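You operate a simulated robot arm through the tools that you are given. There is no shell and no other tool. Be economical: measure what you need, move in short steps, check, and stop when the job is done.

You are at the controls of a simulated two-armed robot. One attempt, no reset.

JOB
Clear the bench spindle: pass the card core across to the flat tray.
Fine: slacken the brake knob first and tighten it again once the core is off. The core goes from one hand to the other and stands upright.

Only the result counts: the job must be done as asked and must still hold three seconds after the hand-in. Knocking over, shifting, dropping, spilling or breaking anything else fails it.

ROBOT AND FRAMES
Two 7-joint arms with two-finger parallel grippers on one trunk, on a base that drives. Base frame: it is fixed to the floor where the robot stands at the start and does not move with it; the origin is under the middle of the robot, x ahead of it, y to its left, z up. Lengths are in m, angles in rad, forces in N, time in s.
The left shoulder is at the start at [0.06, 0.144, 0.978], the right one opposite. Places, roughly: brake knob [0.7, 0, 0.9]; flat tray [0.5, 0.5, 0.9]; knurled screw [0.5, -0.4, 0.9]; link slider [0.5, -0.3, 0.9]; box speed dial [0.7, 1.6, 0.9]; vent lever [0.6, 1.1, 0.9]; green key [0.7, 1.6, 0.9]; blue key [0.6, -0.3, 0.9]; white key [0.6, -0.4, 0.9]; black key [0.6, -0.4, 0.9]. Payload 1.57 kg a hand.
Tool frame (each hand has its own): the origin (TCP) lies between the finger pads and is the grasp point; the fingertips stand 0.03 m ahead of it; z points along the fingers, y is the line along which they close. Largest opening 0.11 m; finger width 0.024, thickness 0.012; the body of the gripper, 0.048 by 0.112 m, starts 0.078 m behind the TCP.
Orientation is that of the tool frame in the base frame, as a unit quaternion [x, y, z, w]. With the fingers straight down and closing along the base's y, the tool's x points along the base's -x, its y along +y and its z along -z.

CONTROLS
- The arms move only by the tool step_arm. It takes "left_series", "right_series" or both (then of equal length, played together; a hand with none holds still); each is a list that holds one entry, the list of rows, each a list of 7 numbers: the turn, a rotation vector about the base's x, y, z in rad, then the shift along the base's x, y, z in m, then the closure in counts, from 0 (fully open) to 255 (shut). In form: [[[ax, ay, az, tx, ty, tz, gripper], ...]]. A call has 1 to 10 rows; each row is the pose to reach, as a shift and turn from the pose commanded when the call began. A row lasts 0.2 s, in which the tool goes at most 0.05 m and 0.15 rad; a call with a longer step from one row to the next is refused whole, and so is a gripper value outside its range. Where a pose cannot be reached the arm comes as near as it can. A force on the tool above 40 N (or 10 N above the force at the start of the call, whichever is more), or a blocked arm, ends the call early, and 0.2 s more pass. Each finger travels about 0.045 m/s and halts on what it meets, pressing with about 22 N; the grip force reading is that of the motor and also rises with nothing between the fingers. The clock runs only during rows and for 0.2 s after the last one: add rows that repeat a pose to give the fingers time. It gives the time, the measured TCP pose, the force on the tool (base axes), the opening and the grip force at its end, in the units of the frame above (readings bear some noise).
- Cameras (640 x 400 px; columns grow to the right, rows downward): "scene" is now at [0.0552, 0.0139, 1.6019]; the picture's right is [0.15, -0.99, 0.00], its down [-0.70, -0.11, -0.70] and it looks along [0.69, 0.11, -0.71] (base axes); focal length 258 px, centre (320, 200). "left" rides on the left gripper at [0.07, -0.016, -0.141] in its tool frame; the picture's right is [0.23, 0.97, 0.00], its down [-0.86, 0.20, -0.48] and it looks along [-0.47, 0.11, 0.88] (tool axes); focal length 222 px, centre (320, 200). "right" rides on the right gripper at [0.07, 0.016, -0.141] in its tool frame; the picture's right is [-0.23, 0.97, 0.00], its down [-0.86, -0.20, -0.48] and it looks along [-0.47, -0.11, 0.88] (tool axes); focal length 222 px, centre (320, 200). There is no depth. A picture from a camera that has moved, and an enlarged one, comes with that camera's place and axes in the base frame and with its lens. The place of the scene camera against the robot may be out by one fixed shift of up to 0.012 m in any direction.
- snapshot(camera): a new picture of that camera. The clock stands still meanwhile.
- move_column(by): slides the trunk up (or, below 0, down) by that many m; the arms and the scene camera ride with it, the base frame stays. It gives what a move gives, with no picture.
- roll_base(legs): drives the robot by 1 to 6 legs, each [ahead, left, turn to the left] in m, m and rad, along the robot's own axes; the way and the turn of a leg run together, so that a leg with both is an arc; at most 1.5 m and 3.142 rad a leg. The arms and the cameras ride along, it lands a little off, and it stops where it bumps. It gives what a move gives.
- turn_head(pan, tilt): turns the head with the scene camera to pan (to the left, within 1.501 rad either way) and tilt (down, from -0.506 to 1.204), counted from straight ahead of the robot. It gives what a move gives.
- enlarge(camera, box): a new picture of the part [left, top, right, bottom] of that camera's present view, enlarged. The clock stands still meanwhile.
- close_job(): hands the job in; it is judged then, once.

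Work in short steps. Places have to be worked out from the pictures, the camera data and where the tool is seen: move nearer, look again, correct. Check each grasp and each placing, and mend what went wrong. You have 120 turns and 100 pictures in all, those below and enlarged ones among them. Open the grippers and draw the arms clear of the work before you hand the job in, unless the task says otherwise; then end with one line.

The tools are called after "Emit:" as a command line: name --argument value ..., lists and objects as JSON in quotes. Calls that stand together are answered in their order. step_arm: Moves the arms, as the interface text tells. Its arguments: {"type":"object","properties":{"left_series":{"type":"array","items":{"type":"array","items":{"type":"array","items":{"type":"number"}}}},"right_series":{"type":"array","items":{"type":"array","items":{"type":"array","items":{"type":"number"}}}}},"required":[]} The other tools are called the same way: move_column (by) slides the trunk up or down; roll_base (legs) drives the base; turn_head (pan, tilt) turns the head that bears the scene camera; snapshot (camera) takes a picture; enlarge (camera, box) takes an enlarged picture of a part of a camera's view; close_job () hands the job in.

At the start:

```text
t: 0.0
left_eef_pos: [0.4626, 0.3487, 1.1409]
left_orientation: [0.001, 1.0, 0.0, -0.001]
left_contact_force: [-0.6, -0.2, -0.3]
left_grip_width: 0.1101
left_grip_force: 0.0
right_eef_pos: [0.5087, -0.0849, 1.1415]
right_orientation: [0.0, 1.0, 0.0, 0.0]
right_contact_force: [0.2, -0.6, 0.0]
right_grip_width: 0.1099
right_grip_force: 0.1
trunk travel left (down, up): [-0.577, 0.013]
robot x, y, heading: [0.0019, -0.0018, -0.001]
head pan, tilt: [0.154, 0.792]
```

scene: 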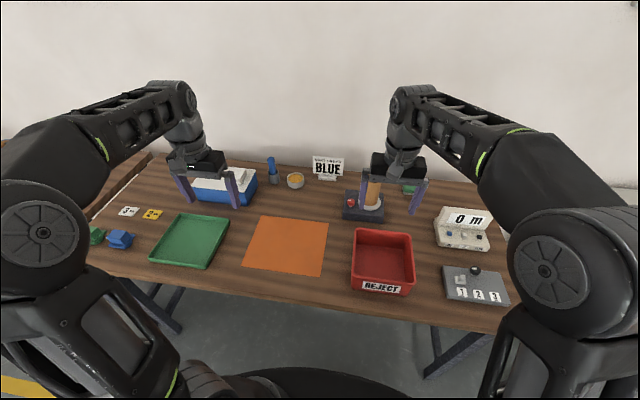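
right: 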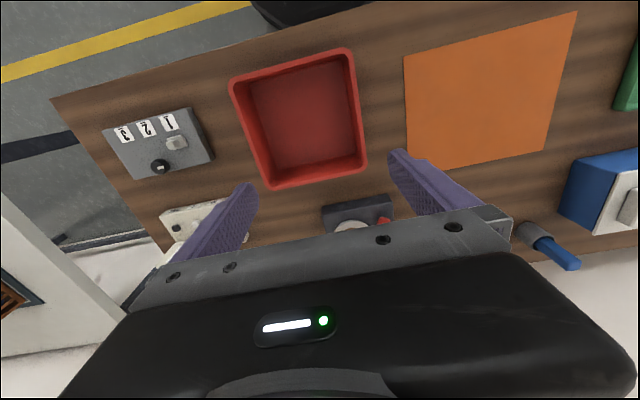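
left: 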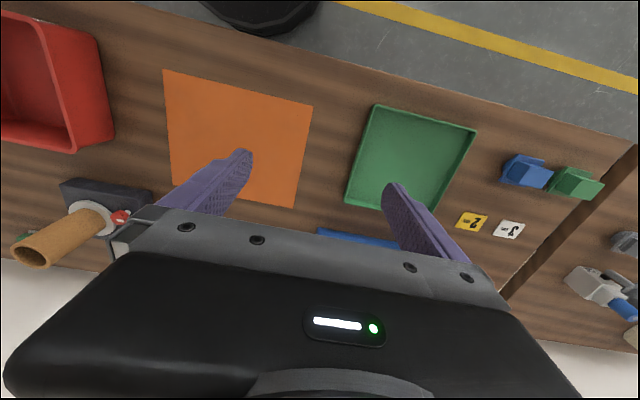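

The core stands on the spindle unit at about scene (372,195), with a red knob to its left; the green tray is to the left. I'll enlarge the spindle, and the tray and sign.

Emit:
enlarge --camera "scene" --box '[310, 150, 440, 231]'

Emit:
enlarge --camera "left" --box '[0, 160, 160, 280]'

```text
4.92 times, centred on (375, 190) of scene
camera zoom: at [0.0552, 0.0139, 1.6019], right [0.15, -0.99, 0.0], down [-0.7, -0.11, -0.7], along [0.69, 0.11, -0.71], focal length 1273 px, centre (49, 247)
```

zoom: 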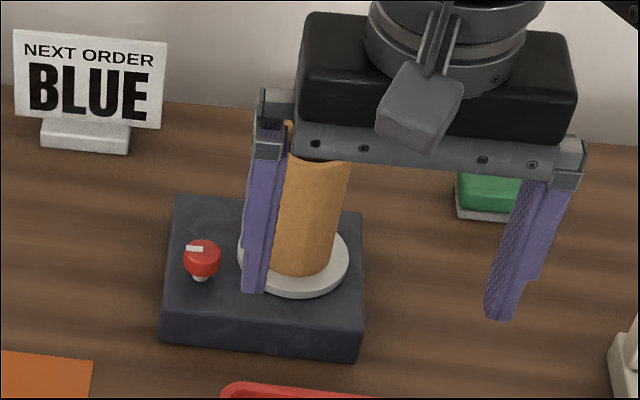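

```text
3.33 times, centred on (80, 220) of left
camera zoom: at [0.3924, 0.3324, 1.2827], right [-0.23, 0.97, 0.0], down [0.86, 0.2, 0.48], along [0.47, 0.11, -0.88], focal length 740 px, centre (1120, 133)
```

zoom: 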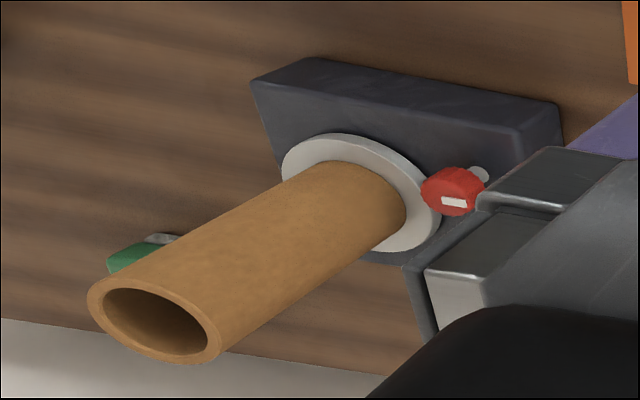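

Triangulating, I get the knob at about (0.72, 0.005, 0.92). The core axis is at about (0.747, -0.07), its top near 1.005 and its diameter about 0.048. That is at the edge of reach, so I'll drive ahead a little.

Emit:
roll_base --legs '[[0.12, 0, 0]]'

```text
t: 1.2
left_eef_pos: [0.5825, 0.3493, 1.1402]
left_orientation: [0.0, 1.0, 0.0, -0.001]
left_contact_force: [-0.2, 0.1, -0.5]
left_grip_width: 0.1101
left_grip_force: 0.1
right_eef_pos: [0.6274, -0.0835, 1.1409]
right_orientation: [0.0, 1.0, 0.0, -0.001]
right_contact_force: [1.2, 0.5, 0.4]
right_grip_width: 0.1102
right_grip_force: 0.1
trunk travel left (down, up): [-0.577, 0.013]
robot x, y, heading: [0.1185, 0.0004, 0.001]
head pan, tilt: [0.154, 0.792]
```

I'll move the right hand aside and bring the left hand over toward the knob, still high, for a better view.

Emit:
step_arm --left_series '[[[0, 0, 0, 0, -0.04, 0, 0], [0, 0, 0, 0, -0.08, 0, 0], [0, 0, 0, 0, -0.12, 0, 0], [0, 0, 0, 0, -0.16, 0, 0], [0, 0, 0, 0, -0.2, 0, 0], [0, 0, 0, 0, -0.24, 0, 0], [0, 0, 0, 0, -0.28, 0, 0], [0, 0, 0, 0, -0.3, 0, 0]]]' --right_series '[[[0, 0, 0, -0.015, -0.04, 0, 0], [0, 0, 0, -0.03, -0.08, 0, 0], [0, 0, 0, -0.045, -0.12, 0, 0], [0, 0, 0, -0.06, -0.16, 0, 0], [0, 0, 0, -0.075, -0.2, 0, 0], [0, 0, 0, -0.09, -0.22, 0, 0], [0, 0, 0, -0.1, -0.22, 0, 0], [0, 0, 0, -0.1, -0.22, 0, 0]]]'

Emit:
snapshot --camera "left"

Emit:
snapshot --camera "scene"

```text
t: 3.0
left_eef_pos: [0.5813, 0.0484, 1.142]
left_orientation: [0.0, 1.0, 0.0, 0.0]
left_contact_force: [0.3, -0.1, 0.1]
left_grip_width: 0.1103
left_grip_force: 0.1
right_eef_pos: [0.5256, -0.3053, 1.1415]
right_orientation: [-0.001, 1.0, 0.0, 0.0]
right_contact_force: [-0.2, 0.6, 0.3]
right_grip_width: 0.1098
right_grip_force: 0.1
trunk travel left (down, up): [-0.577, 0.013]
robot x, y, heading: [0.1221, 0.0013, -0.002]
head pan, tilt: [0.154, 0.792]
```

```text
94 pictures are left
camera left: at [0.511, 0.0318, 1.2833], right [-0.23, 0.97, 0.0], down [0.86, 0.2, 0.48], along [0.47, 0.11, -0.88], focal length 222 px, centre (320, 200)
```

left: 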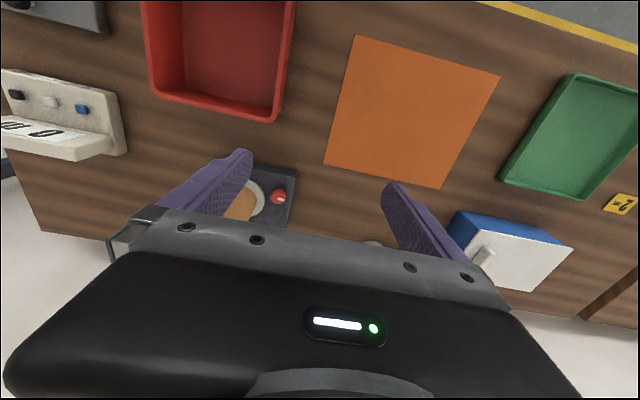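

```text
93 pictures are left
camera scene: at [0.1734, 0.0135, 1.6019], right [0.15, -0.99, 0.0], down [-0.7, -0.11, -0.7], along [0.69, 0.11, -0.71], focal length 258 px, centre (320, 200)
```

scene: 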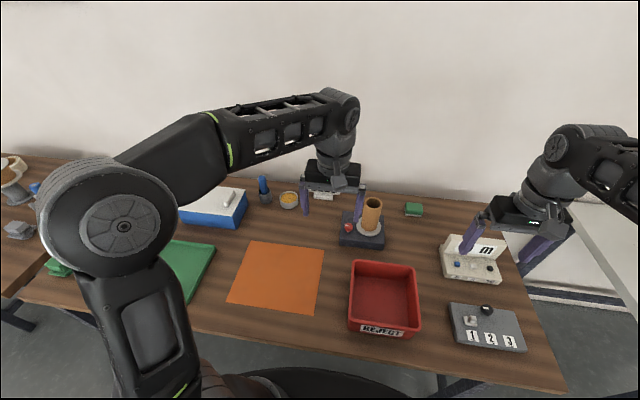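

Enlarging both views to locate the knob, the core and the index mark precisely.

Emit:
enlarge --camera "left" --box '[220, 150, 320, 230]'

Emit:
enlarge --camera "scene" --box '[330, 185, 402, 257]'

Emit:
enlarge --camera "right" --box '[480, 120, 640, 220]'

```text
5.00 times, centred on (270, 190) of left
camera zoom: at [0.511, 0.0318, 1.2833], right [-0.23, 0.97, 0.0], down [0.86, 0.2, 0.48], along [0.47, 0.11, -0.88], focal length 1111 px, centre (570, 250)
```

zoom: 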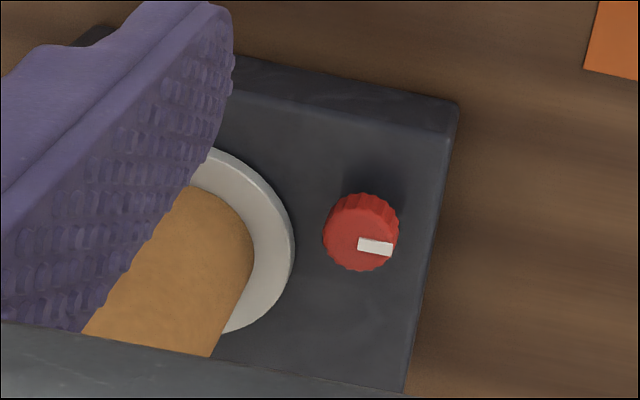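

```text
5.56 times, centred on (366, 221) of scene
camera zoom: at [0.1734, 0.0135, 1.6019], right [0.15, -0.99, 0.0], down [-0.7, -0.11, -0.7], along [0.69, 0.11, -0.71], focal length 1436 px, centre (64, 83)
```

zoom: 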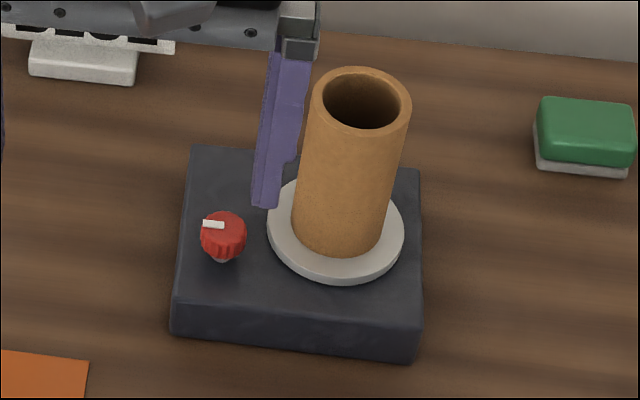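

```text
4.00 times, centred on (560, 170) of right
camera zoom: at [0.4572, -0.2891, 1.2821], right [0.23, 0.97, 0.0], down [0.85, -0.2, 0.48], along [0.47, -0.11, -0.88], focal length 888 px, centre (-640, 320)
```

zoom: 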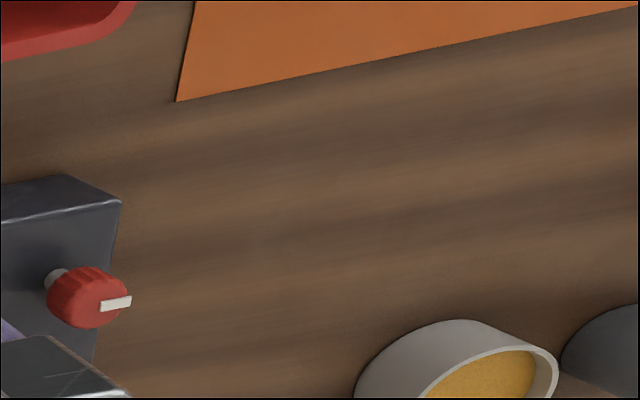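

The knob's white mark points to +y, and I put the knob at about (0.718, 0.001, 0.915). Next I'll turn the left hand so its wide side stays clear of the core and bring it above the knob. The right hand will swing to view the core.

Emit:
step_arm --left_series '[[[0, 0, -0.15, 0.0, 0, 0, 70], [0, 0, -0.3, 0.0, 0, 0, 139], [0, 0, -0.45, 0.02, -0.01, 0, 139], [0, 0, -0.6, 0.04, -0.02, 0, 139], [0, 0, -0.75, 0.06, -0.03, 0, 139], [0, 0, -0.9, 0.08, -0.04, 0, 139], [0, 0, -1.05, 0.1, -0.047, 0, 139], [0, 0, -1.2, 0.12, -0.047, 0, 139], [0, 0, -1.35, 0.137, -0.047, 0, 139], [0, 0, -1.5, 0.137, -0.047, 0, 139]]]' --right_series '[[[0, 0, 0, 0, 0.02, 0, 0], [0, 0, 0, 0, 0.04, 0, 0], [0, 0, 0, 0, 0.06, 0, 0], [0, 0, 0, 0, 0.08, 0, 0], [0, 0, 0, 0, 0.08, 0, 0], [0, 0, 0, 0, 0.08, 0, 0], [0, 0, 0, 0, 0.08, 0, 0], [0, 0, 0, 0, 0.08, 0, 0], [0, 0, 0, 0, 0.08, 0, 0], [0, 0, 0, 0, 0.08, 0, 0]]]'

Emit:
snapshot --camera "left"

Emit:
snapshot --camera "right"

Emit:
snapshot --camera "scene"

```text
t: 5.2
left_eef_pos: [0.6161, 0.0749, 1.1596]
left_orientation: [0.603, 0.796, -0.041, 0.024]
left_contact_force: [0.4, 0.6, 0.5]
left_grip_width: 0.0503
left_grip_force: 0.0
left hand out of reach, approached as far as the arm can: row 5, 6, 7, 8, 9, 10
right_eef_pos: [0.5283, -0.2254, 1.141]
right_orientation: [0.0, 1.0, 0.0, -0.001]
right_contact_force: [-0.1, -0.8, -1.4]
right_grip_width: 0.1098
right_grip_force: 0.1
trunk travel left (down, up): [-0.577, 0.013]
robot x, y, heading: [0.117, -0.0026, -0.006]
head pan, tilt: [0.154, 0.792]
```

```text
89 pictures are left
camera left: at [0.5821, 0.1493, 1.2961], right [0.88, 0.48, -0.05], down [0.43, -0.72, 0.54], along [0.22, -0.5, -0.84], focal length 222 px, centre (320, 200)
```

left: 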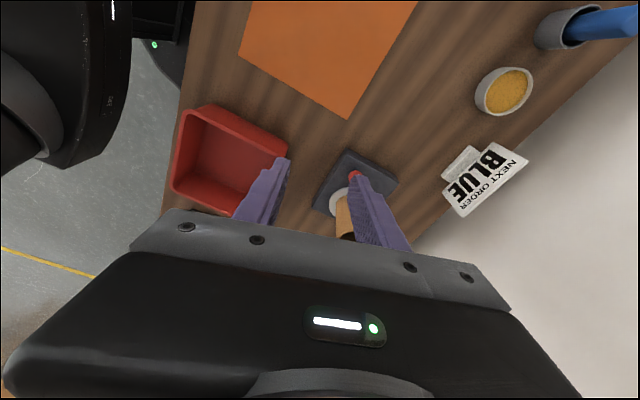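

```text
88 pictures are left
camera right: at [0.4583, -0.2094, 1.2817], right [0.23, 0.97, 0.0], down [0.86, -0.2, 0.48], along [0.46, -0.11, -0.88], focal length 222 px, centre (320, 200)
```

right: 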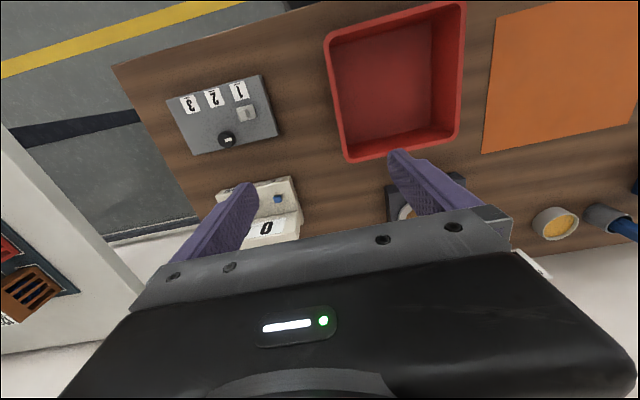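

```text
87 pictures are left
camera scene: at [0.1753, 0.0124, 1.6018], right [0.15, -0.99, 0.0], down [-0.71, -0.11, -0.7], along [0.69, 0.11, -0.71], focal length 258 px, centre (320, 200)
```

scene: 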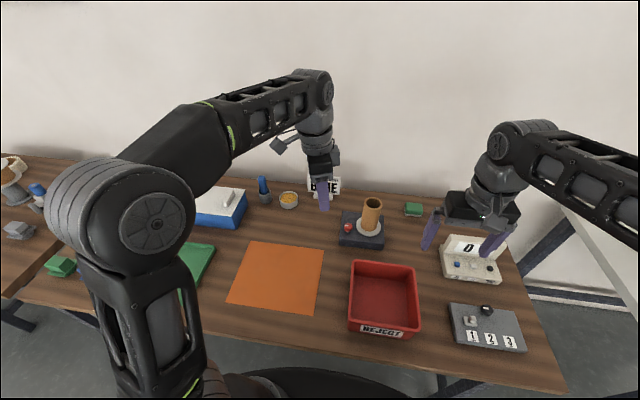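

The arm can't reach that far at this height, but reach grows lower down. I'll lower by 0.12 in place; the approach side (-x, +y) is free.

Emit:
step_arm --left_series '[[[0, 0, 0, 0, 0, -0.03, 139], [0, 0, 0, 0, 0, -0.06, 139], [0, 0, 0, 0, 0, -0.09, 139], [0, 0, 0, 0, 0, -0.12, 139], [0, 0, 0, 0, 0, -0.12, 139]]]'

```text
t: 6.4
left_eef_pos: [0.6136, 0.0738, 1.045]
left_orientation: [0.603, 0.796, -0.039, 0.025]
left_contact_force: [0.5, 0.6, 0.9]
left_grip_width: 0.0501
left_grip_force: 0.1
right_eef_pos: [0.5253, -0.2239, 1.1409]
right_orientation: [0.0, 1.0, -0.001, 0.0]
right_contact_force: [0.4, 0.5, 0.2]
right_grip_width: 0.1099
right_grip_force: 0.0
trunk travel left (down, up): [-0.577, 0.013]
robot x, y, heading: [0.1196, -0.002, -0.003]
head pan, tilt: [0.154, 0.792]
```

The commanded pose follows the reached one. Now I'll square the tilt and move over the knob at z about 1.0.

Emit:
step_arm --left_series '[[[0.09, -0.007, 0, 0, 0, -0.04, 139], [0.09, -0.007, 0, 0.026, -0.018, -0.045, 139], [0.09, -0.007, 0, 0.052, -0.036, -0.045, 139], [0.09, -0.007, 0, 0.078, -0.054, -0.045, 139], [0.09, -0.007, 0, 0.1, -0.07, -0.045, 139], [0.09, -0.007, 0, 0.1, -0.07, -0.045, 139]]]'

Emit:
snapshot --camera "left"

Emit:
enlarge --camera "scene" --box '[310, 165, 422, 265]'

```text
t: 7.8
left_eef_pos: [0.7106, 0.0075, 1.0013]
left_orientation: [0.603, 0.797, 0.0, -0.001]
left_contact_force: [-0.3, 0.3, -0.5]
left_grip_width: 0.0501
left_grip_force: 0.0
right_eef_pos: [0.5254, -0.2246, 1.14]
right_orientation: [0.0, 1.0, 0.0, 0.0]
right_contact_force: [0.0, 0.2, -0.2]
right_grip_width: 0.1099
right_grip_force: 0.0
trunk travel left (down, up): [-0.577, 0.013]
robot x, y, heading: [0.118, 0.0005, -0.0]
head pan, tilt: [0.154, 0.792]
```

```text
86 pictures are left
camera left: at [0.6753, 0.0694, 1.1422], right [0.88, 0.48, 0.0], down [0.43, -0.77, 0.48], along [0.23, -0.42, -0.88], focal length 222 px, centre (320, 200)
```

left: 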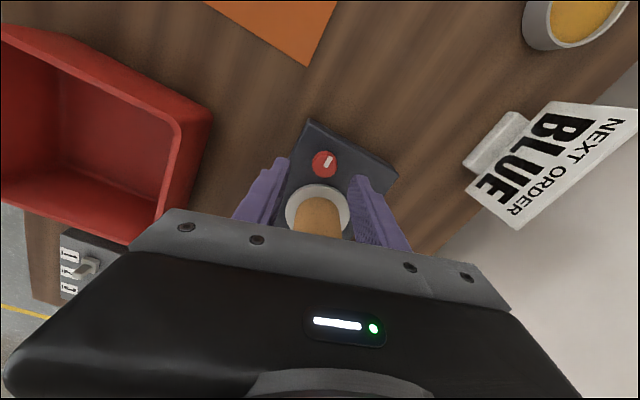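

```text
4.00 times, centred on (366, 215) of scene
camera zoom: at [0.1728, 0.0141, 1.6019], right [0.15, -0.99, 0.0], down [-0.7, -0.11, -0.7], along [0.69, 0.11, -0.71], focal length 1034 px, centre (136, 140)
```

zoom: 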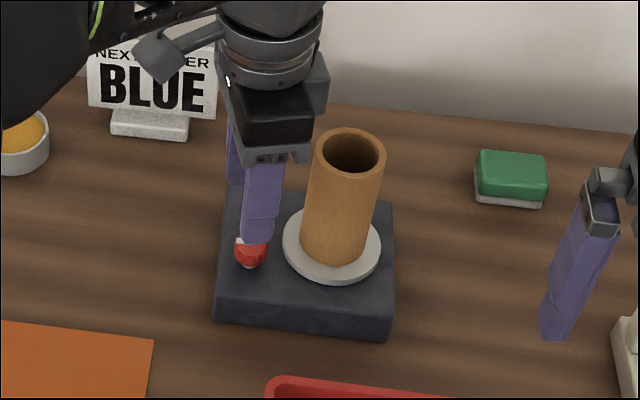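

Knob refined to about (0.718, 0.001), top near z 0.915; the core top is near 1.01. To keep the palm clear of the core, I'll lean the hand back about 0.25 rad, away from the core, before turning.

Emit:
step_arm --left_series '[[[-0.12, -0.0335, 0, 0, 0, 0, 139], [-0.239, -0.067, 0, 0, 0, 0, 139]]]'

Emit:
step_arm --left_series '[[[0, 0, -0.14, 0.003, 0, -0.01, 139], [0, 0, -0.28, 0.006, 0, -0.02, 139], [0, 0, -0.42, 0.009, 0, -0.03, 139], [0, 0, -0.55, 0.009, 0, -0.035, 139], [0, 0, -0.55, 0.009, 0, -0.035, 139]]]'

Emit:
snapshot --camera "left"

Emit:
enlarge --camera "scene" --box '[310, 165, 422, 265]'

```text
t: 8.4
left_eef_pos: [0.7114, 0.0055, 1.0]
left_orientation: [0.599, 0.791, -0.076, 0.1]
left_contact_force: [0.1, -0.4, -0.2]
left_grip_width: 0.05
left_grip_force: 0.1
right_eef_pos: [0.5251, -0.2243, 1.1419]
right_orientation: [0.001, 1.0, 0.0, 0.0]
right_contact_force: [0.0, 0.4, 0.3]
right_grip_width: 0.1098
right_grip_force: 0.0
trunk travel left (down, up): [-0.577, 0.013]
robot x, y, heading: [0.1205, 0.0034, 0.0]
head pan, tilt: [0.154, 0.792]
```

```text
t: 9.6
left_eef_pos: [0.7201, 0.0064, 0.9653]
left_orientation: [0.792, 0.598, -0.1, 0.074]
left_contact_force: [0.1, 0.3, -0.1]
left_grip_width: 0.0502
left_grip_force: 0.2
right_eef_pos: [0.5267, -0.2248, 1.1417]
right_orientation: [0.0, 1.0, 0.0, -0.001]
right_contact_force: [-0.2, 0.5, 0.1]
right_grip_width: 0.11
right_grip_force: 0.1
trunk travel left (down, up): [-0.577, 0.013]
robot x, y, heading: [0.1182, -0.0003, 0.003]
head pan, tilt: [0.154, 0.792]
```

```text
84 pictures are left
camera left: at [0.7322, 0.1087, 1.085], right [1.0, -0.05, -0.06], down [0.0, -0.74, 0.68], along [-0.08, -0.67, -0.74], focal length 222 px, centre (320, 200)
```

left: 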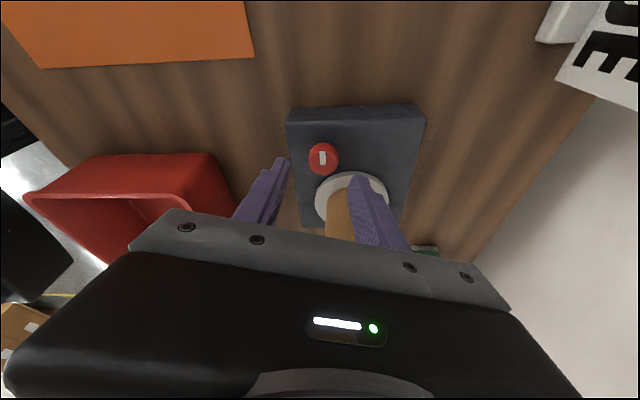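

```text
4.00 times, centred on (366, 215) of scene
camera zoom: at [0.1732, 0.0138, 1.6019], right [0.15, -0.99, 0.0], down [-0.7, -0.11, -0.7], along [0.69, 0.11, -0.71], focal length 1034 px, centre (136, 140)
```

zoom: 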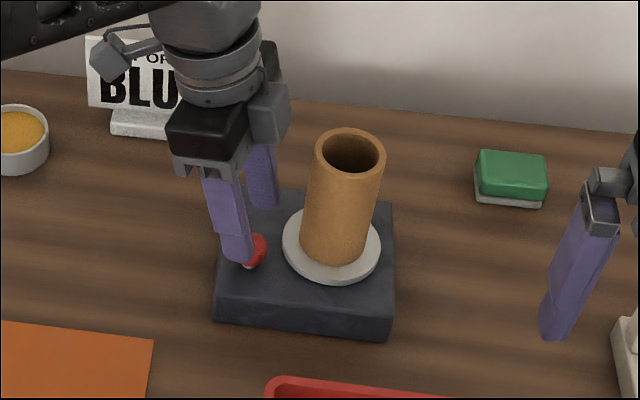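

The knob sits centred between the fingers at about (0.718, 0.003). Descending 0.039 and closing on it.

Emit:
step_arm --left_series '[[[0, 0, 0, 0, 0.001, -0.015, 139], [0, 0, 0, -0.001, 0.001, -0.03, 139], [0, 0, 0, -0.001, 0.001, -0.039, 139], [0, 0, 0, -0.001, 0.001, -0.039, 139]]]'

Emit:
enlarge --camera "left" --box '[220, 100, 440, 240]'

Emit:
enlarge --camera "scene" --box '[310, 165, 422, 265]'

```text
t: 10.6
left_eef_pos: [0.7206, 0.0065, 0.9258]
left_orientation: [0.791, 0.599, -0.1, 0.075]
left_contact_force: [-1.0, -1.0, -0.7]
left_grip_width: 0.05
left_grip_force: 0.0
right_eef_pos: [0.5251, -0.2246, 1.1406]
right_orientation: [0.0, 1.0, 0.0, 0.0]
right_contact_force: [-0.9, 0.2, 0.3]
right_grip_width: 0.1099
right_grip_force: 0.1
trunk travel left (down, up): [-0.577, 0.013]
robot x, y, heading: [0.1162, -0.0002, 0.002]
head pan, tilt: [0.154, 0.792]
```

```text
2.86 times, centred on (330, 170) of left
camera zoom: at [0.7316, 0.1097, 1.0462], right [1.0, -0.05, -0.06], down [0.0, -0.74, 0.68], along [-0.08, -0.67, -0.74], focal length 635 px, centre (291, 286)
```

zoom: 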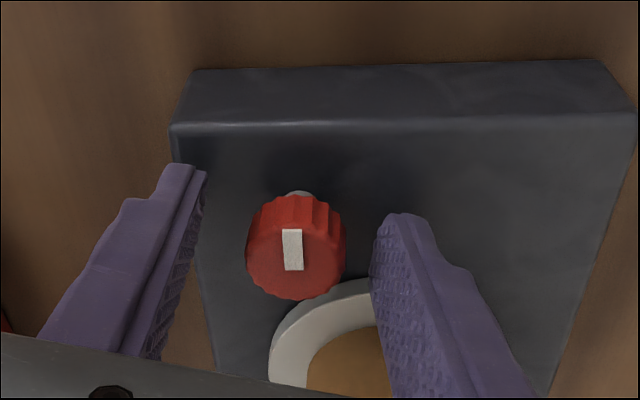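

```text
4.00 times, centred on (366, 215) of scene
camera zoom: at [0.1732, 0.0137, 1.6019], right [0.15, -0.99, 0.0], down [-0.7, -0.11, -0.7], along [0.69, 0.11, -0.71], focal length 1034 px, centre (136, 140)
```

zoom: 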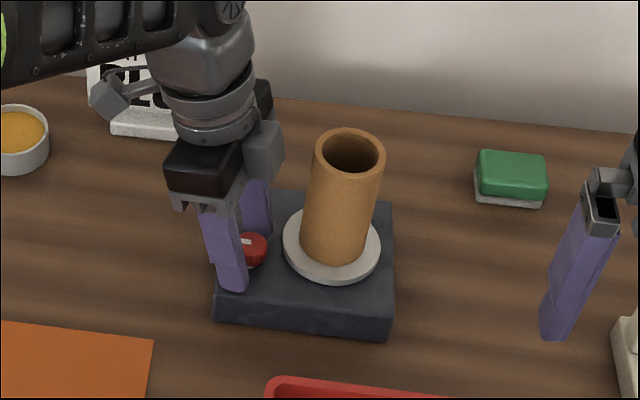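

The fingers straddle the knob well. Closing on it.

Emit:
step_arm --left_series '[[[0, 0, 0, 0, 0, 0, 170], [0, 0, 0, 0, 0, 0, 200], [0, 0, 0, 0, 0, 0, 230], [0, 0, 0, 0, 0, 0, 255], [0, 0, 0, 0, 0, 0, 255], [0, 0, 0, 0, 0, 0, 255]]]'

Emit:
enlarge --camera "left" --box '[220, 100, 440, 240]'

```text
t: 12.0
left_eef_pos: [0.722, 0.0072, 0.9264]
left_orientation: [0.791, 0.599, -0.1, 0.076]
left_contact_force: [14.6, -3.7, 1.5]
left_grip_width: 0.0259
left_grip_force: 37.4
right_eef_pos: [0.5277, -0.2252, 1.1412]
right_orientation: [-0.001, 1.0, 0.0, 0.0]
right_contact_force: [-0.8, -0.9, -0.2]
right_grip_width: 0.11
right_grip_force: 0.1
trunk travel left (down, up): [-0.577, 0.013]
robot x, y, heading: [0.1177, -0.0032, -0.003]
head pan, tilt: [0.154, 0.792]
```

```text
2.86 times, centred on (330, 170) of left
camera zoom: at [0.7333, 0.1094, 1.0461], right [1.0, -0.05, -0.06], down [0.0, -0.74, 0.68], along [-0.08, -0.67, -0.74], focal length 635 px, centre (291, 286)
```

zoom: 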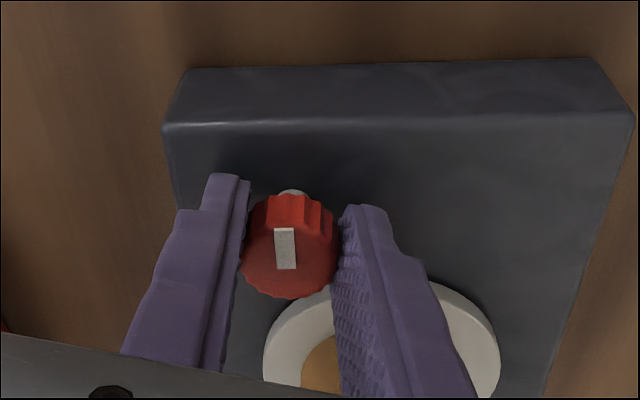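

The knob is gripped (0.026 wide), with a small sideways load. I'll relieve that slightly and turn counter-clockwise 0.7 rad, then check.

Emit:
step_arm --left_series '[[[0, 0, 0.14, 0.0005, 0, 0, 255], [0, 0, 0.28, 0, 0, 0, 255], [0, 0, 0.42, -0.0005, 0, 0, 255], [0, 0, 0.56, -0.001, 0, 0, 255], [0, 0, 0.7, -0.0016, 0, 0, 255], [0, 0, 0.7, -0.0016, 0, 0, 255]]]'

Emit:
enlarge --camera "left" --box '[220, 100, 440, 240]'

Emit:
enlarge --camera "scene" --box '[310, 165, 422, 265]'

```text
t: 13.4
left_eef_pos: [0.7179, 0.0074, 0.9269]
left_orientation: [0.537, 0.834, -0.069, 0.104]
left_contact_force: [1.6, -2.0, 3.3]
left_grip_width: 0.0262
left_grip_force: 36.7
right_eef_pos: [0.5261, -0.2248, 1.1418]
right_orientation: [0.0, 1.0, 0.0, 0.001]
right_contact_force: [0.3, 0.3, -0.5]
right_grip_width: 0.1099
right_grip_force: 0.2
trunk travel left (down, up): [-0.577, 0.013]
robot x, y, heading: [0.1163, -0.0009, -0.005]
head pan, tilt: [0.154, 0.792]
```

```text
2.86 times, centred on (330, 170) of left
camera zoom: at [0.6594, 0.0926, 1.0463], right [0.8, 0.6, -0.06], down [0.48, -0.56, 0.67], along [0.37, -0.56, -0.74], focal length 635 px, centre (291, 286)
```

zoom: 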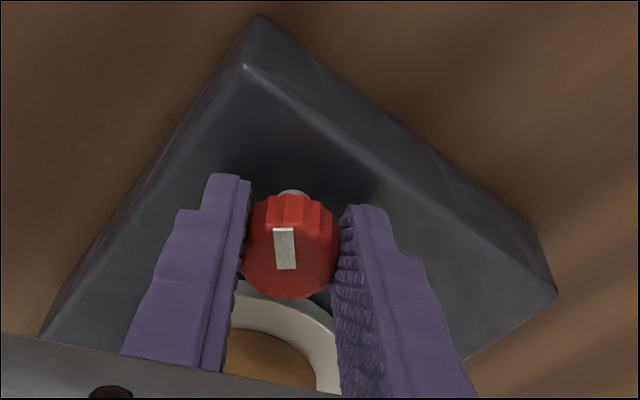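

```text
4.00 times, centred on (366, 215) of scene
camera zoom: at [0.1729, 0.0135, 1.6019], right [0.15, -0.99, 0.0], down [-0.7, -0.11, -0.7], along [0.69, 0.11, -0.71], focal length 1034 px, centre (136, 140)
```

zoom: 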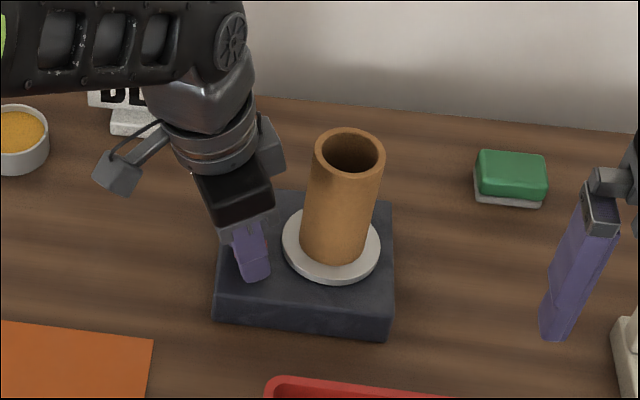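

The knob turned with the hand under little load. Continuing another 0.8 rad.

Emit:
step_arm --left_series '[[[0, 0, 0.14, -0.0004, 0, 0, 255], [0, 0, 0.28, -0.0008, -0.0004, 0, 255], [0, 0, 0.42, -0.0012, -0.0008, 0, 255], [0, 0, 0.56, -0.0015, -0.0012, 0, 255], [0, 0, 0.7, -0.0018, -0.0017, 0, 255], [0, 0, 0.8, -0.002, -0.0021, 0, 255], [0, 0, 0.8, -0.002, -0.0021, 0, 255]]]'

Emit:
enlarge --camera "left" --box '[220, 100, 440, 240]'

Emit:
enlarge --camera "scene" --box '[310, 165, 422, 265]'

```text
t: 15.0
left_eef_pos: [0.7131, 0.0022, 0.9262]
left_orientation: [0.17, 0.978, -0.022, 0.123]
left_contact_force: [-12.0, -13.5, -3.3]
left_grip_width: 0.0261
left_grip_force: 36.8
right_eef_pos: [0.5243, -0.2259, 1.1407]
right_orientation: [0.0, 1.0, 0.0, 0.0]
right_contact_force: [0.1, 0.2, -0.1]
right_grip_width: 0.1102
right_grip_force: 0.1
trunk travel left (down, up): [-0.577, 0.013]
robot x, y, heading: [0.1177, -0.0029, -0.001]
head pan, tilt: [0.154, 0.792]
```

```text
2.86 times, centred on (330, 170) of left
camera zoom: at [0.6107, 0.0214, 1.0464], right [0.12, 0.99, -0.06], down [0.74, -0.05, 0.67], along [0.67, -0.13, -0.74], focal length 635 px, centre (291, 286)
```

zoom: 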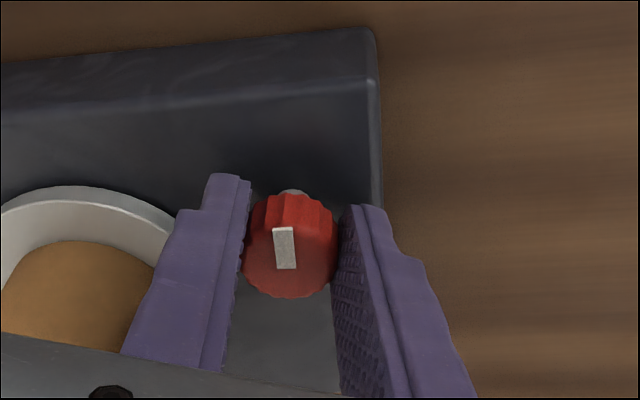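

```text
4.00 times, centred on (366, 215) of scene
camera zoom: at [0.1719, 0.0117, 1.6019], right [0.15, -0.99, 0.0], down [-0.7, -0.11, -0.7], along [0.69, 0.11, -0.71], focal length 1034 px, centre (136, 140)
```

zoom: 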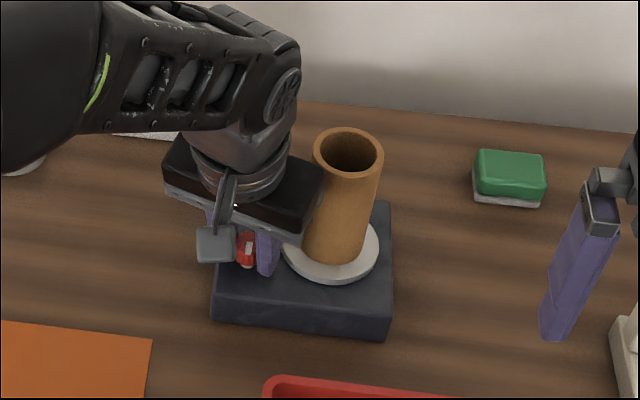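

The knob has turned about 1.5 rad in all, and its mark now points toward the robot. The palm is close to the core, so I'll open just enough and back off toward -x, +y and up.

Emit:
step_arm --left_series '[[[0, 0, 0, -0.002, -0.002, 0, 200], [0, 0, 0, -0.002, -0.002, 0, 171], [0, 0, 0, -0.002, -0.002, 0, 171], [0, 0, 0, -0.003, -0.001, 0.015, 171], [0, 0, 0, -0.005, 0, 0.035, 171], [0, 0, 0, -0.03, 0.03, 0.06, 171], [0, 0, 0, -0.06, 0.06, 0.08, 171]]]'

Emit:
enlarge --camera "scene" --box '[310, 165, 422, 265]'

```text
t: 16.6
left_eef_pos: [0.656, 0.0647, 1.007]
left_orientation: [0.17, 0.977, -0.022, 0.123]
left_contact_force: [-0.7, 0.1, -0.7]
left_grip_width: 0.0361
left_grip_force: 0.1
right_eef_pos: [0.5248, -0.2248, 1.1416]
right_orientation: [0.001, 1.0, 0.0, 0.0]
right_contact_force: [0.2, 0.4, 0.9]
right_grip_width: 0.1102
right_grip_force: 0.0
trunk travel left (down, up): [-0.577, 0.013]
robot x, y, heading: [0.1182, -0.001, 0.002]
head pan, tilt: [0.154, 0.792]
```

```text
4.00 times, centred on (366, 215) of scene
camera zoom: at [0.1721, 0.0144, 1.6019], right [0.15, -0.99, 0.0], down [-0.7, -0.11, -0.7], along [0.69, 0.11, -0.71], focal length 1034 px, centre (136, 140)
```

zoom: 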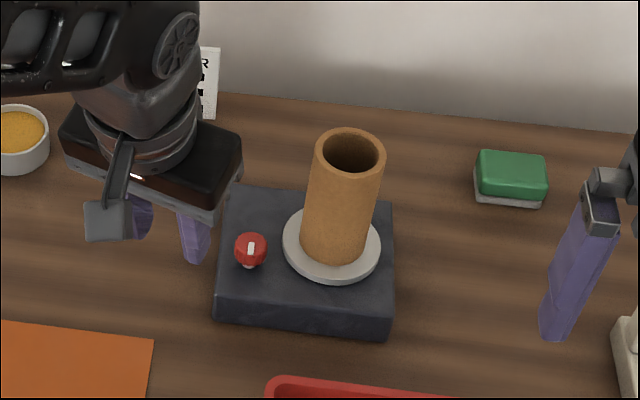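

The knob mark turned a quarter turn counter-clockwise, and the core and base haven't moved. I'll pull the left hand back to a neutral pose and pitch the right hand forward for a side-on grasp of the core.

Emit:
step_arm --left_series '[[[0.042, 0.116, 0, -0.03, 0.02, 0.03, 120], [0.084, 0.233, 0, -0.06, 0.05, 0.06, 60], [0.084, 0.233, 0, -0.09, 0.08, 0.09, 0], [0.084, 0.233, 0, -0.11, 0.12, 0.12, 0], [0.084, 0.233, 0, -0.13, 0.16, 0.13, 0], [0.084, 0.233, 0, -0.14, 0.19, 0.13, 0]]]' --right_series '[[[0, -0.13, 0, 0, 0, 0, 0], [0, -0.26, 0, 0, 0, 0, 40], [0, -0.39, 0, 0, 0, 0, 80], [0, -0.52, 0, 0, 0, 0, 80], [0, -0.66, 0, 0, 0, 0, 80], [0, -0.785, 0, 0, 0, 0, 80]]]'

Emit:
step_arm --left_series '[[[0, 0, 0.12, 0, 0, 0, 0], [0, 0, 0.24, 0, 0, 0, 0], [0, 0, 0.345, 0, 0, 0, 0], [0, 0, 0.345, 0, 0, 0, 0], [0, 0, 0.345, 0, 0, 0, 0]]]' --right_series '[[[0, 0, 0, 0.02, 0.04, -0.01, 80], [0, 0, 0, 0.04, 0.08, -0.02, 80], [0, 0, 0, 0.06, 0.12, -0.03, 80], [0, 0, 0, 0.08, 0.16, -0.04, 80], [0, 0, 0, 0.1, 0.161, -0.05, 80]]]'

Emit:
snapshot --camera "right"

Emit:
snapshot --camera "scene"

```text
refused: row 2 steps farther than a row can; nothing moved
```

```text
t: 17.8
left_eef_pos: [0.657, 0.0655, 1.0058]
left_orientation: [0.0, 0.992, 0.0, 0.124]
left_contact_force: [0.0, -0.1, -0.3]
left_grip_width: 0.1101
left_grip_force: 0.2
right_eef_pos: [0.6274, -0.063, 1.0928]
right_orientation: [0.0, 1.0, 0.0, 0.0]
right_contact_force: [0.2, 0.1, 0.4]
right_grip_width: 0.0755
right_grip_force: 0.1
trunk travel left (down, up): [-0.577, 0.013]
robot x, y, heading: [0.12, -0.0003, 0.001]
head pan, tilt: [0.154, 0.792]
```

```text
74 pictures are left
camera right: at [0.5583, -0.0462, 1.234], right [0.23, 0.97, 0.0], down [0.86, -0.2, 0.48], along [0.47, -0.11, -0.88], focal length 222 px, centre (320, 200)
```

right: 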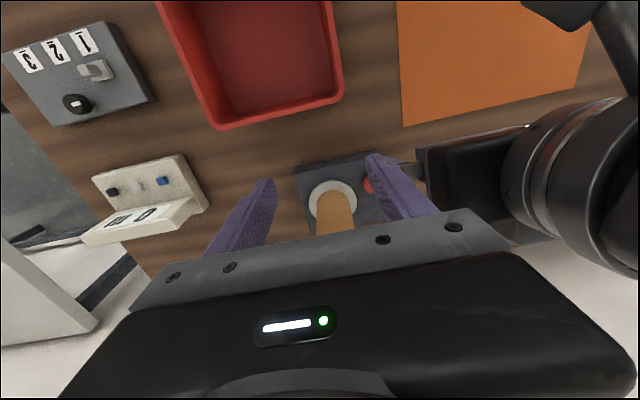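

```text
73 pictures are left
camera scene: at [0.174, 0.0133, 1.6019], right [0.15, -0.99, 0.0], down [-0.7, -0.11, -0.7], along [0.69, 0.11, -0.71], focal length 258 px, centre (320, 200)
```

scene: 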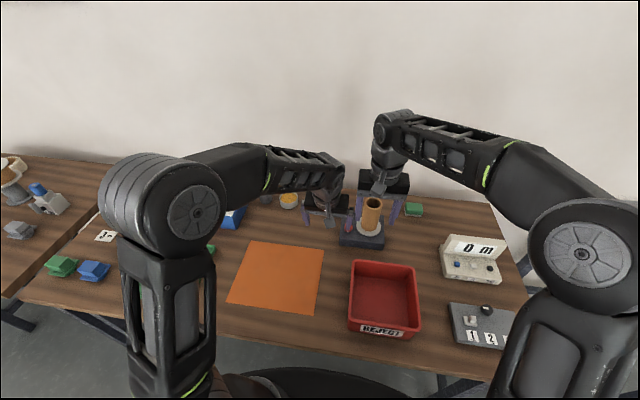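

One call was refused, so the follow-up ran from an unplanned pose, but nothing was touched. From here I'll send dependent moves one at a time. The left hand backs off and the right hand pitches forward in place.

Emit:
step_arm --left_series '[[[0, 0.1, 0, -0.025, 0.03, 0.02, 0], [0, 0.2, 0, -0.05, 0.06, 0.04, 0], [0, 0.248, 0, -0.075, 0.09, 0.06, 0], [0, 0.248, 0, -0.1, 0.12, 0.08, 0], [0, 0.248, 0, -0.12, 0.155, 0.1, 0], [0, 0.248, 0, -0.13, 0.19, 0.12, 0]]]' --right_series '[[[0, -0.13, 0, 0, 0, 0, 80], [0, -0.26, 0, 0, 0, -0.01, 80], [0, -0.39, 0, 0, 0, -0.02, 80], [0, -0.52, 0, 0, 0, -0.03, 80], [0, -0.66, 0, 0, 0, -0.04, 80], [0, -0.785, 0, 0, 0, -0.04, 80]]]'

Emit:
snapshot --camera "right"

Emit:
snapshot --camera "scene"

```text
t: 19.2
left_eef_pos: [0.5246, 0.2562, 1.1232]
left_orientation: [0.001, 1.0, -0.001, 0.001]
left_contact_force: [0.7, 0.2, 0.2]
left_grip_width: 0.11
left_grip_force: 0.0
right_eef_pos: [0.6254, -0.0627, 1.0513]
right_orientation: [-0.001, 0.924, 0.001, 0.382]
right_contact_force: [-0.3, 0.8, 0.2]
right_grip_width: 0.0759
right_grip_force: 0.0
trunk travel left (down, up): [-0.577, 0.013]
robot x, y, heading: [0.1179, -0.0014, -0.002]
head pan, tilt: [0.154, 0.792]
```

```text
72 pictures are left
camera right: at [0.4772, -0.0466, 1.1022], right [0.16, 0.97, 0.16], down [0.27, -0.2, 0.94], along [0.95, -0.11, -0.29], focal length 222 px, centre (320, 200)
```

right: 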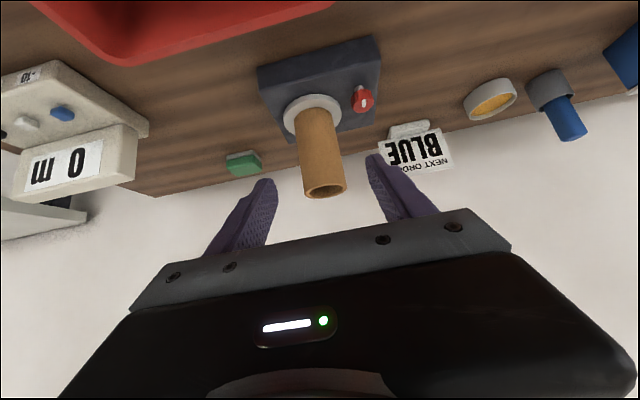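

```text
71 pictures are left
camera scene: at [0.1726, 0.0144, 1.6019], right [0.15, -0.99, 0.0], down [-0.7, -0.11, -0.7], along [0.69, 0.11, -0.71], focal length 258 px, centre (320, 200)
```

scene: 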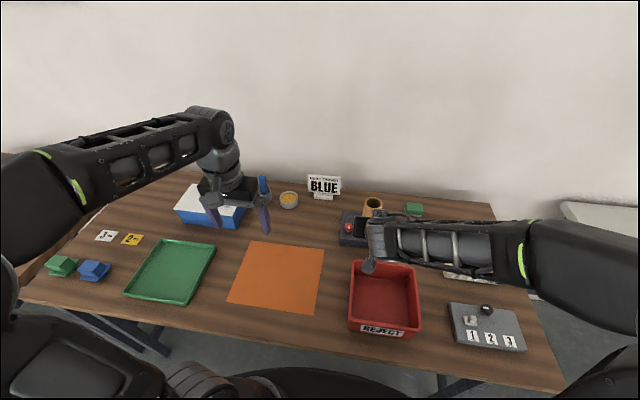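

Core measured: axis about (0.743, -0.068), top z 1.0095, flange z 0.903. Advancing along the tool axis, stopping short to check.

Emit:
step_arm --right_series '[[[0, 0, 0, 0.028, -0.005, -0.025, 80], [0, 0, 0, 0.056, -0.005, -0.05, 80], [0, 0, 0, 0.082, -0.005, -0.071, 80], [0, 0, 0, 0.082, -0.005, -0.071, 80]]]'

Emit:
snapshot --camera "right"

Emit:
enlarge --camera "scene" --box '[310, 165, 422, 265]'

```text
t: 20.2
left_eef_pos: [0.5261, 0.2547, 1.1236]
left_orientation: [0.0, 1.0, -0.001, 0.002]
left_contact_force: [0.3, 0.3, 0.0]
left_grip_width: 0.11
left_grip_force: 0.1
right_eef_pos: [0.7074, -0.0685, 0.9801]
right_orientation: [0.0, 0.924, 0.0, 0.382]
right_contact_force: [0.4, -0.2, -0.2]
right_grip_width: 0.0755
right_grip_force: 0.0
trunk travel left (down, up): [-0.577, 0.013]
robot x, y, heading: [0.1189, 0.0002, -0.0]
head pan, tilt: [0.154, 0.792]
```

```text
70 pictures are left
camera right: at [0.5584, -0.0515, 1.031], right [0.16, 0.97, 0.16], down [0.27, -0.2, 0.94], along [0.95, -0.11, -0.29], focal length 222 px, centre (320, 200)
```

right: 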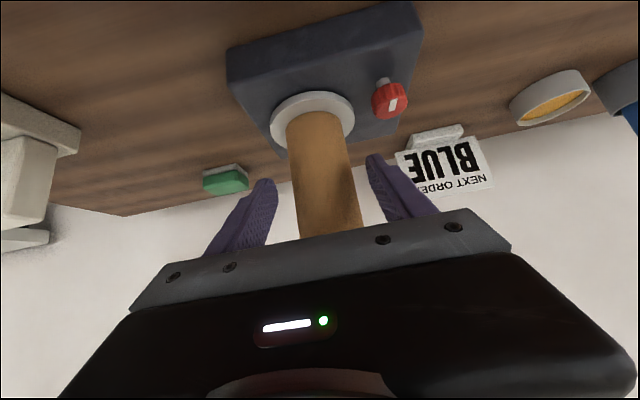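

```text
4.00 times, centred on (366, 215) of scene
camera zoom: at [0.1724, 0.0139, 1.602], right [0.15, -0.99, 0.0], down [-0.7, -0.11, -0.7], along [0.69, 0.11, -0.71], focal length 1034 px, centre (136, 140)
```

zoom: 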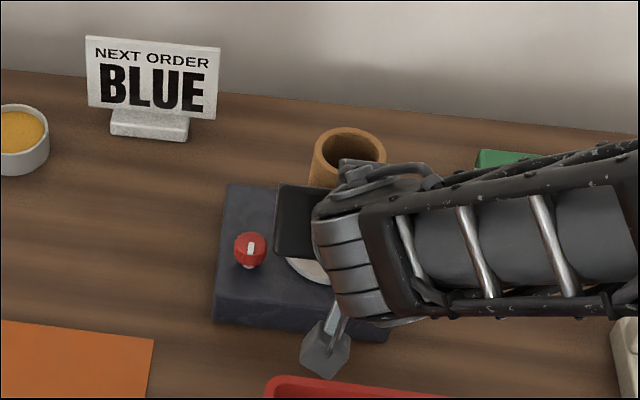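

The core is centred between the fingers. Advancing the remaining 0.05 and closing.

Emit:
step_arm --right_series '[[[0, 0, 0, 0.018, 0, -0.0175, 80], [0, 0, 0, 0.036, 0, -0.034, 80], [0, 0, 0, 0.036, 0, -0.034, 110], [0, 0, 0, 0.036, 0, -0.034, 150], [0, 0, 0, 0.036, 0, -0.034, 200], [0, 0, 0, 0.036, 0, -0.034, 255], [0, 0, 0, 0.036, 0, -0.034, 255], [0, 0, 0, 0.036, 0, -0.034, 255]]]'

Emit:
snapshot --camera "right"

```text
t: 22.0
left_eef_pos: [0.5257, 0.2548, 1.1247]
left_orientation: [0.0, 1.0, -0.002, 0.003]
left_contact_force: [0.2, -0.2, -0.5]
left_grip_width: 0.1102
left_grip_force: 0.1
right_eef_pos: [0.743, -0.0678, 0.9476]
right_orientation: [0.0, 0.924, 0.0, 0.383]
right_contact_force: [0.9, -0.4, -0.7]
right_grip_width: 0.0553
right_grip_force: 22.1
trunk travel left (down, up): [-0.577, 0.013]
robot x, y, heading: [0.1176, -0.0013, 0.003]
head pan, tilt: [0.154, 0.792]
```

```text
68 pictures are left
camera right: at [0.5944, -0.0513, 0.9984], right [0.16, 0.97, 0.16], down [0.27, -0.2, 0.94], along [0.95, -0.11, -0.29], focal length 222 px, centre (320, 200)
```

right: 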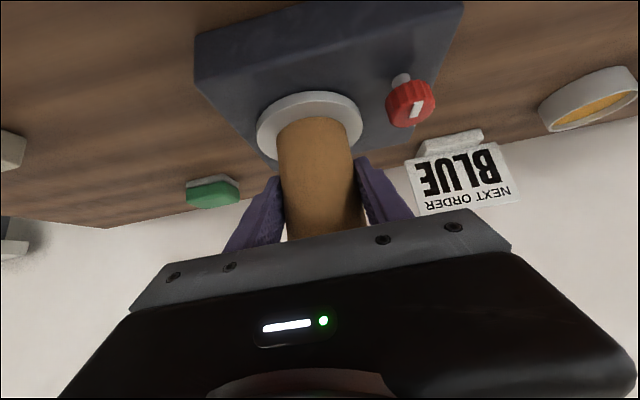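

The core is gripped (0.055 wide, 22 N). Lifting gently 0.02 to feel for resistance.

Emit:
step_arm --right_series '[[[0, 0, 0, 0, 0, 0.006, 255], [0, 0, 0, 0, 0, 0.012, 255], [0, 0, 0, 0, 0, 0.02, 255]]]'

Emit:
snapshot --camera "right"

```text
t: 22.8
left_eef_pos: [0.526, 0.2552, 1.1234]
left_orientation: [0.0, 1.0, -0.001, 0.002]
left_contact_force: [-0.1, 0.6, 0.0]
left_grip_width: 0.1099
left_grip_force: 0.2
right_eef_pos: [0.7432, -0.0674, 0.9677]
right_orientation: [0.001, 0.924, 0.0, 0.383]
right_contact_force: [2.0, -0.2, -0.5]
right_grip_width: 0.0549
right_grip_force: 21.5
trunk travel left (down, up): [-0.577, 0.013]
robot x, y, heading: [0.1195, 0.0001, -0.004]
head pan, tilt: [0.154, 0.792]
```

```text
67 pictures are left
camera right: at [0.5951, -0.0516, 1.0171], right [0.16, 0.97, 0.16], down [0.27, -0.2, 0.94], along [0.95, -0.11, -0.29], focal length 222 px, centre (320, 200)
```

right: 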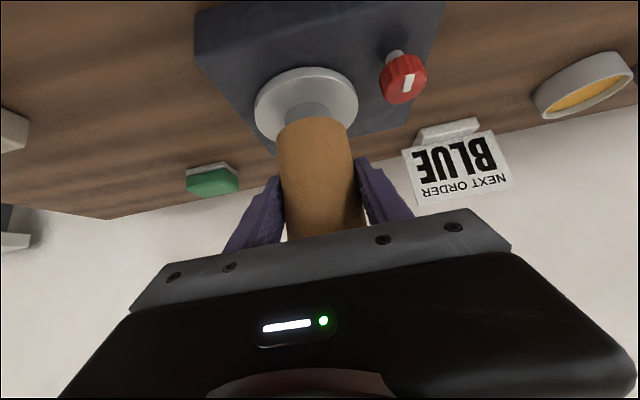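

The core rises freely off its grey spindle with no force. Lifting another 0.11.

Emit:
step_arm --right_series '[[[0, 0, 0, 0, 0, 0.02, 255], [0, 0, 0, 0, 0, 0.04, 255], [0, 0, 0, 0, 0, 0.06, 255], [0, 0, 0, 0, 0, 0.08, 255], [0, 0, 0, 0, 0, 0.1, 255], [0, 0, 0, 0, 0, 0.11, 255]]]'

Emit:
snapshot --camera "right"

```text
t: 24.2
left_eef_pos: [0.5262, 0.2552, 1.124]
left_orientation: [0.0, 1.0, -0.001, 0.001]
left_contact_force: [-0.2, -0.1, 0.6]
left_grip_width: 0.1102
left_grip_force: 0.0
right_eef_pos: [0.7433, -0.0682, 1.0758]
right_orientation: [0.0, 0.924, 0.0, 0.382]
right_contact_force: [1.2, 0.5, -0.5]
right_grip_width: 0.0552
right_grip_force: 22.0
trunk travel left (down, up): [-0.577, 0.013]
robot x, y, heading: [0.1179, -0.0013, -0.001]
head pan, tilt: [0.154, 0.792]
```

```text
66 pictures are left
camera right: at [0.5953, -0.0513, 1.1266], right [0.16, 0.97, 0.16], down [0.27, -0.2, 0.94], along [0.95, -0.11, -0.29], focal length 222 px, centre (320, 200)
```

right: 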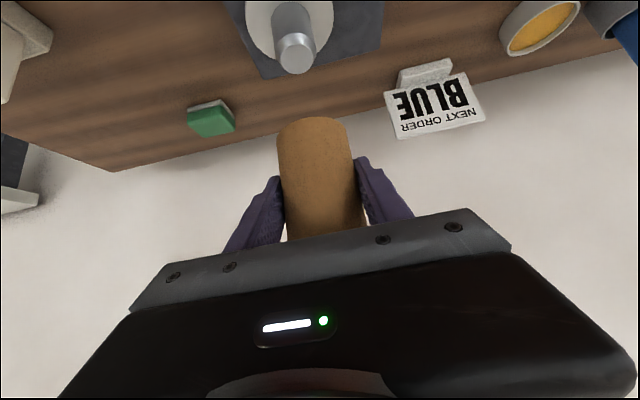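

The core is clear of the spindle and firmly held. I'll bring it back to the handover place over the orange mat, at about (0.58, 0.04).

Emit:
step_arm --right_series '[[[0, 0, 0, -0.033, 0.022, 0, 255], [0, 0, 0, -0.066, 0.044, 0, 255], [0, 0, 0, -0.099, 0.066, 0, 255], [0, 0, 0, -0.132, 0.088, 0, 255], [0, 0, 0, -0.163, 0.108, 0, 255], [0, 0, 0, -0.163, 0.108, -0.035, 255], [0, 0, 0, -0.163, 0.108, -0.07, 255], [0, 0, 0, -0.163, 0.108, -0.076, 255]]]'

Emit:
snapshot --camera "scene"

Emit:
snapshot --camera "left"

```text
t: 26.0
left_eef_pos: [0.5263, 0.2548, 1.125]
left_orientation: [0.0, 1.0, 0.0, 0.001]
left_contact_force: [-0.2, -0.3, -0.4]
left_grip_width: 0.1096
left_grip_force: 0.1
right_eef_pos: [0.5806, 0.039, 1.0007]
right_orientation: [0.001, 0.924, 0.0, 0.383]
right_contact_force: [0.1, -0.7, -0.9]
right_grip_width: 0.055
right_grip_force: 21.8
trunk travel left (down, up): [-0.577, 0.013]
robot x, y, heading: [0.1218, 0.0008, -0.001]
head pan, tilt: [0.154, 0.792]
```

```text
65 pictures are left
camera scene: at [0.1733, 0.0137, 1.6019], right [0.15, -0.99, 0.0], down [-0.7, -0.11, -0.7], along [0.69, 0.11, -0.71], focal length 258 px, centre (320, 200)
```

scene: 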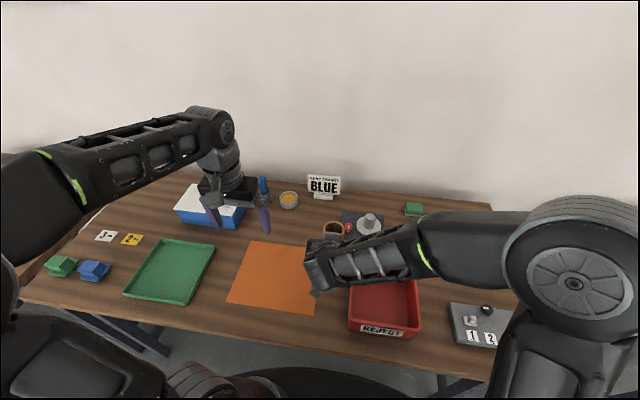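

```text
64 pictures are left
camera left: at [0.4549, 0.2387, 1.2658], right [-0.23, 0.97, 0.0], down [0.85, 0.2, 0.48], along [0.47, 0.11, -0.88], focal length 222 px, centre (320, 200)
```

left: 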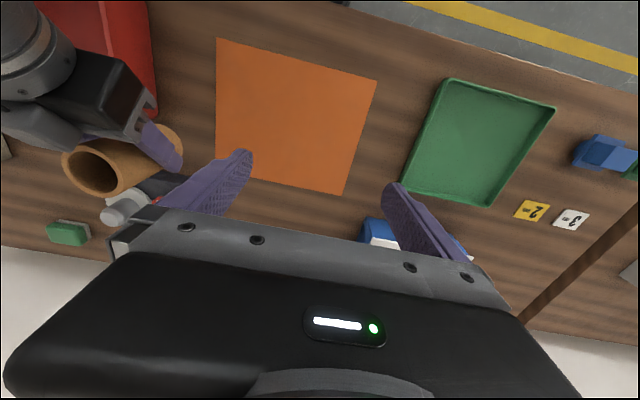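

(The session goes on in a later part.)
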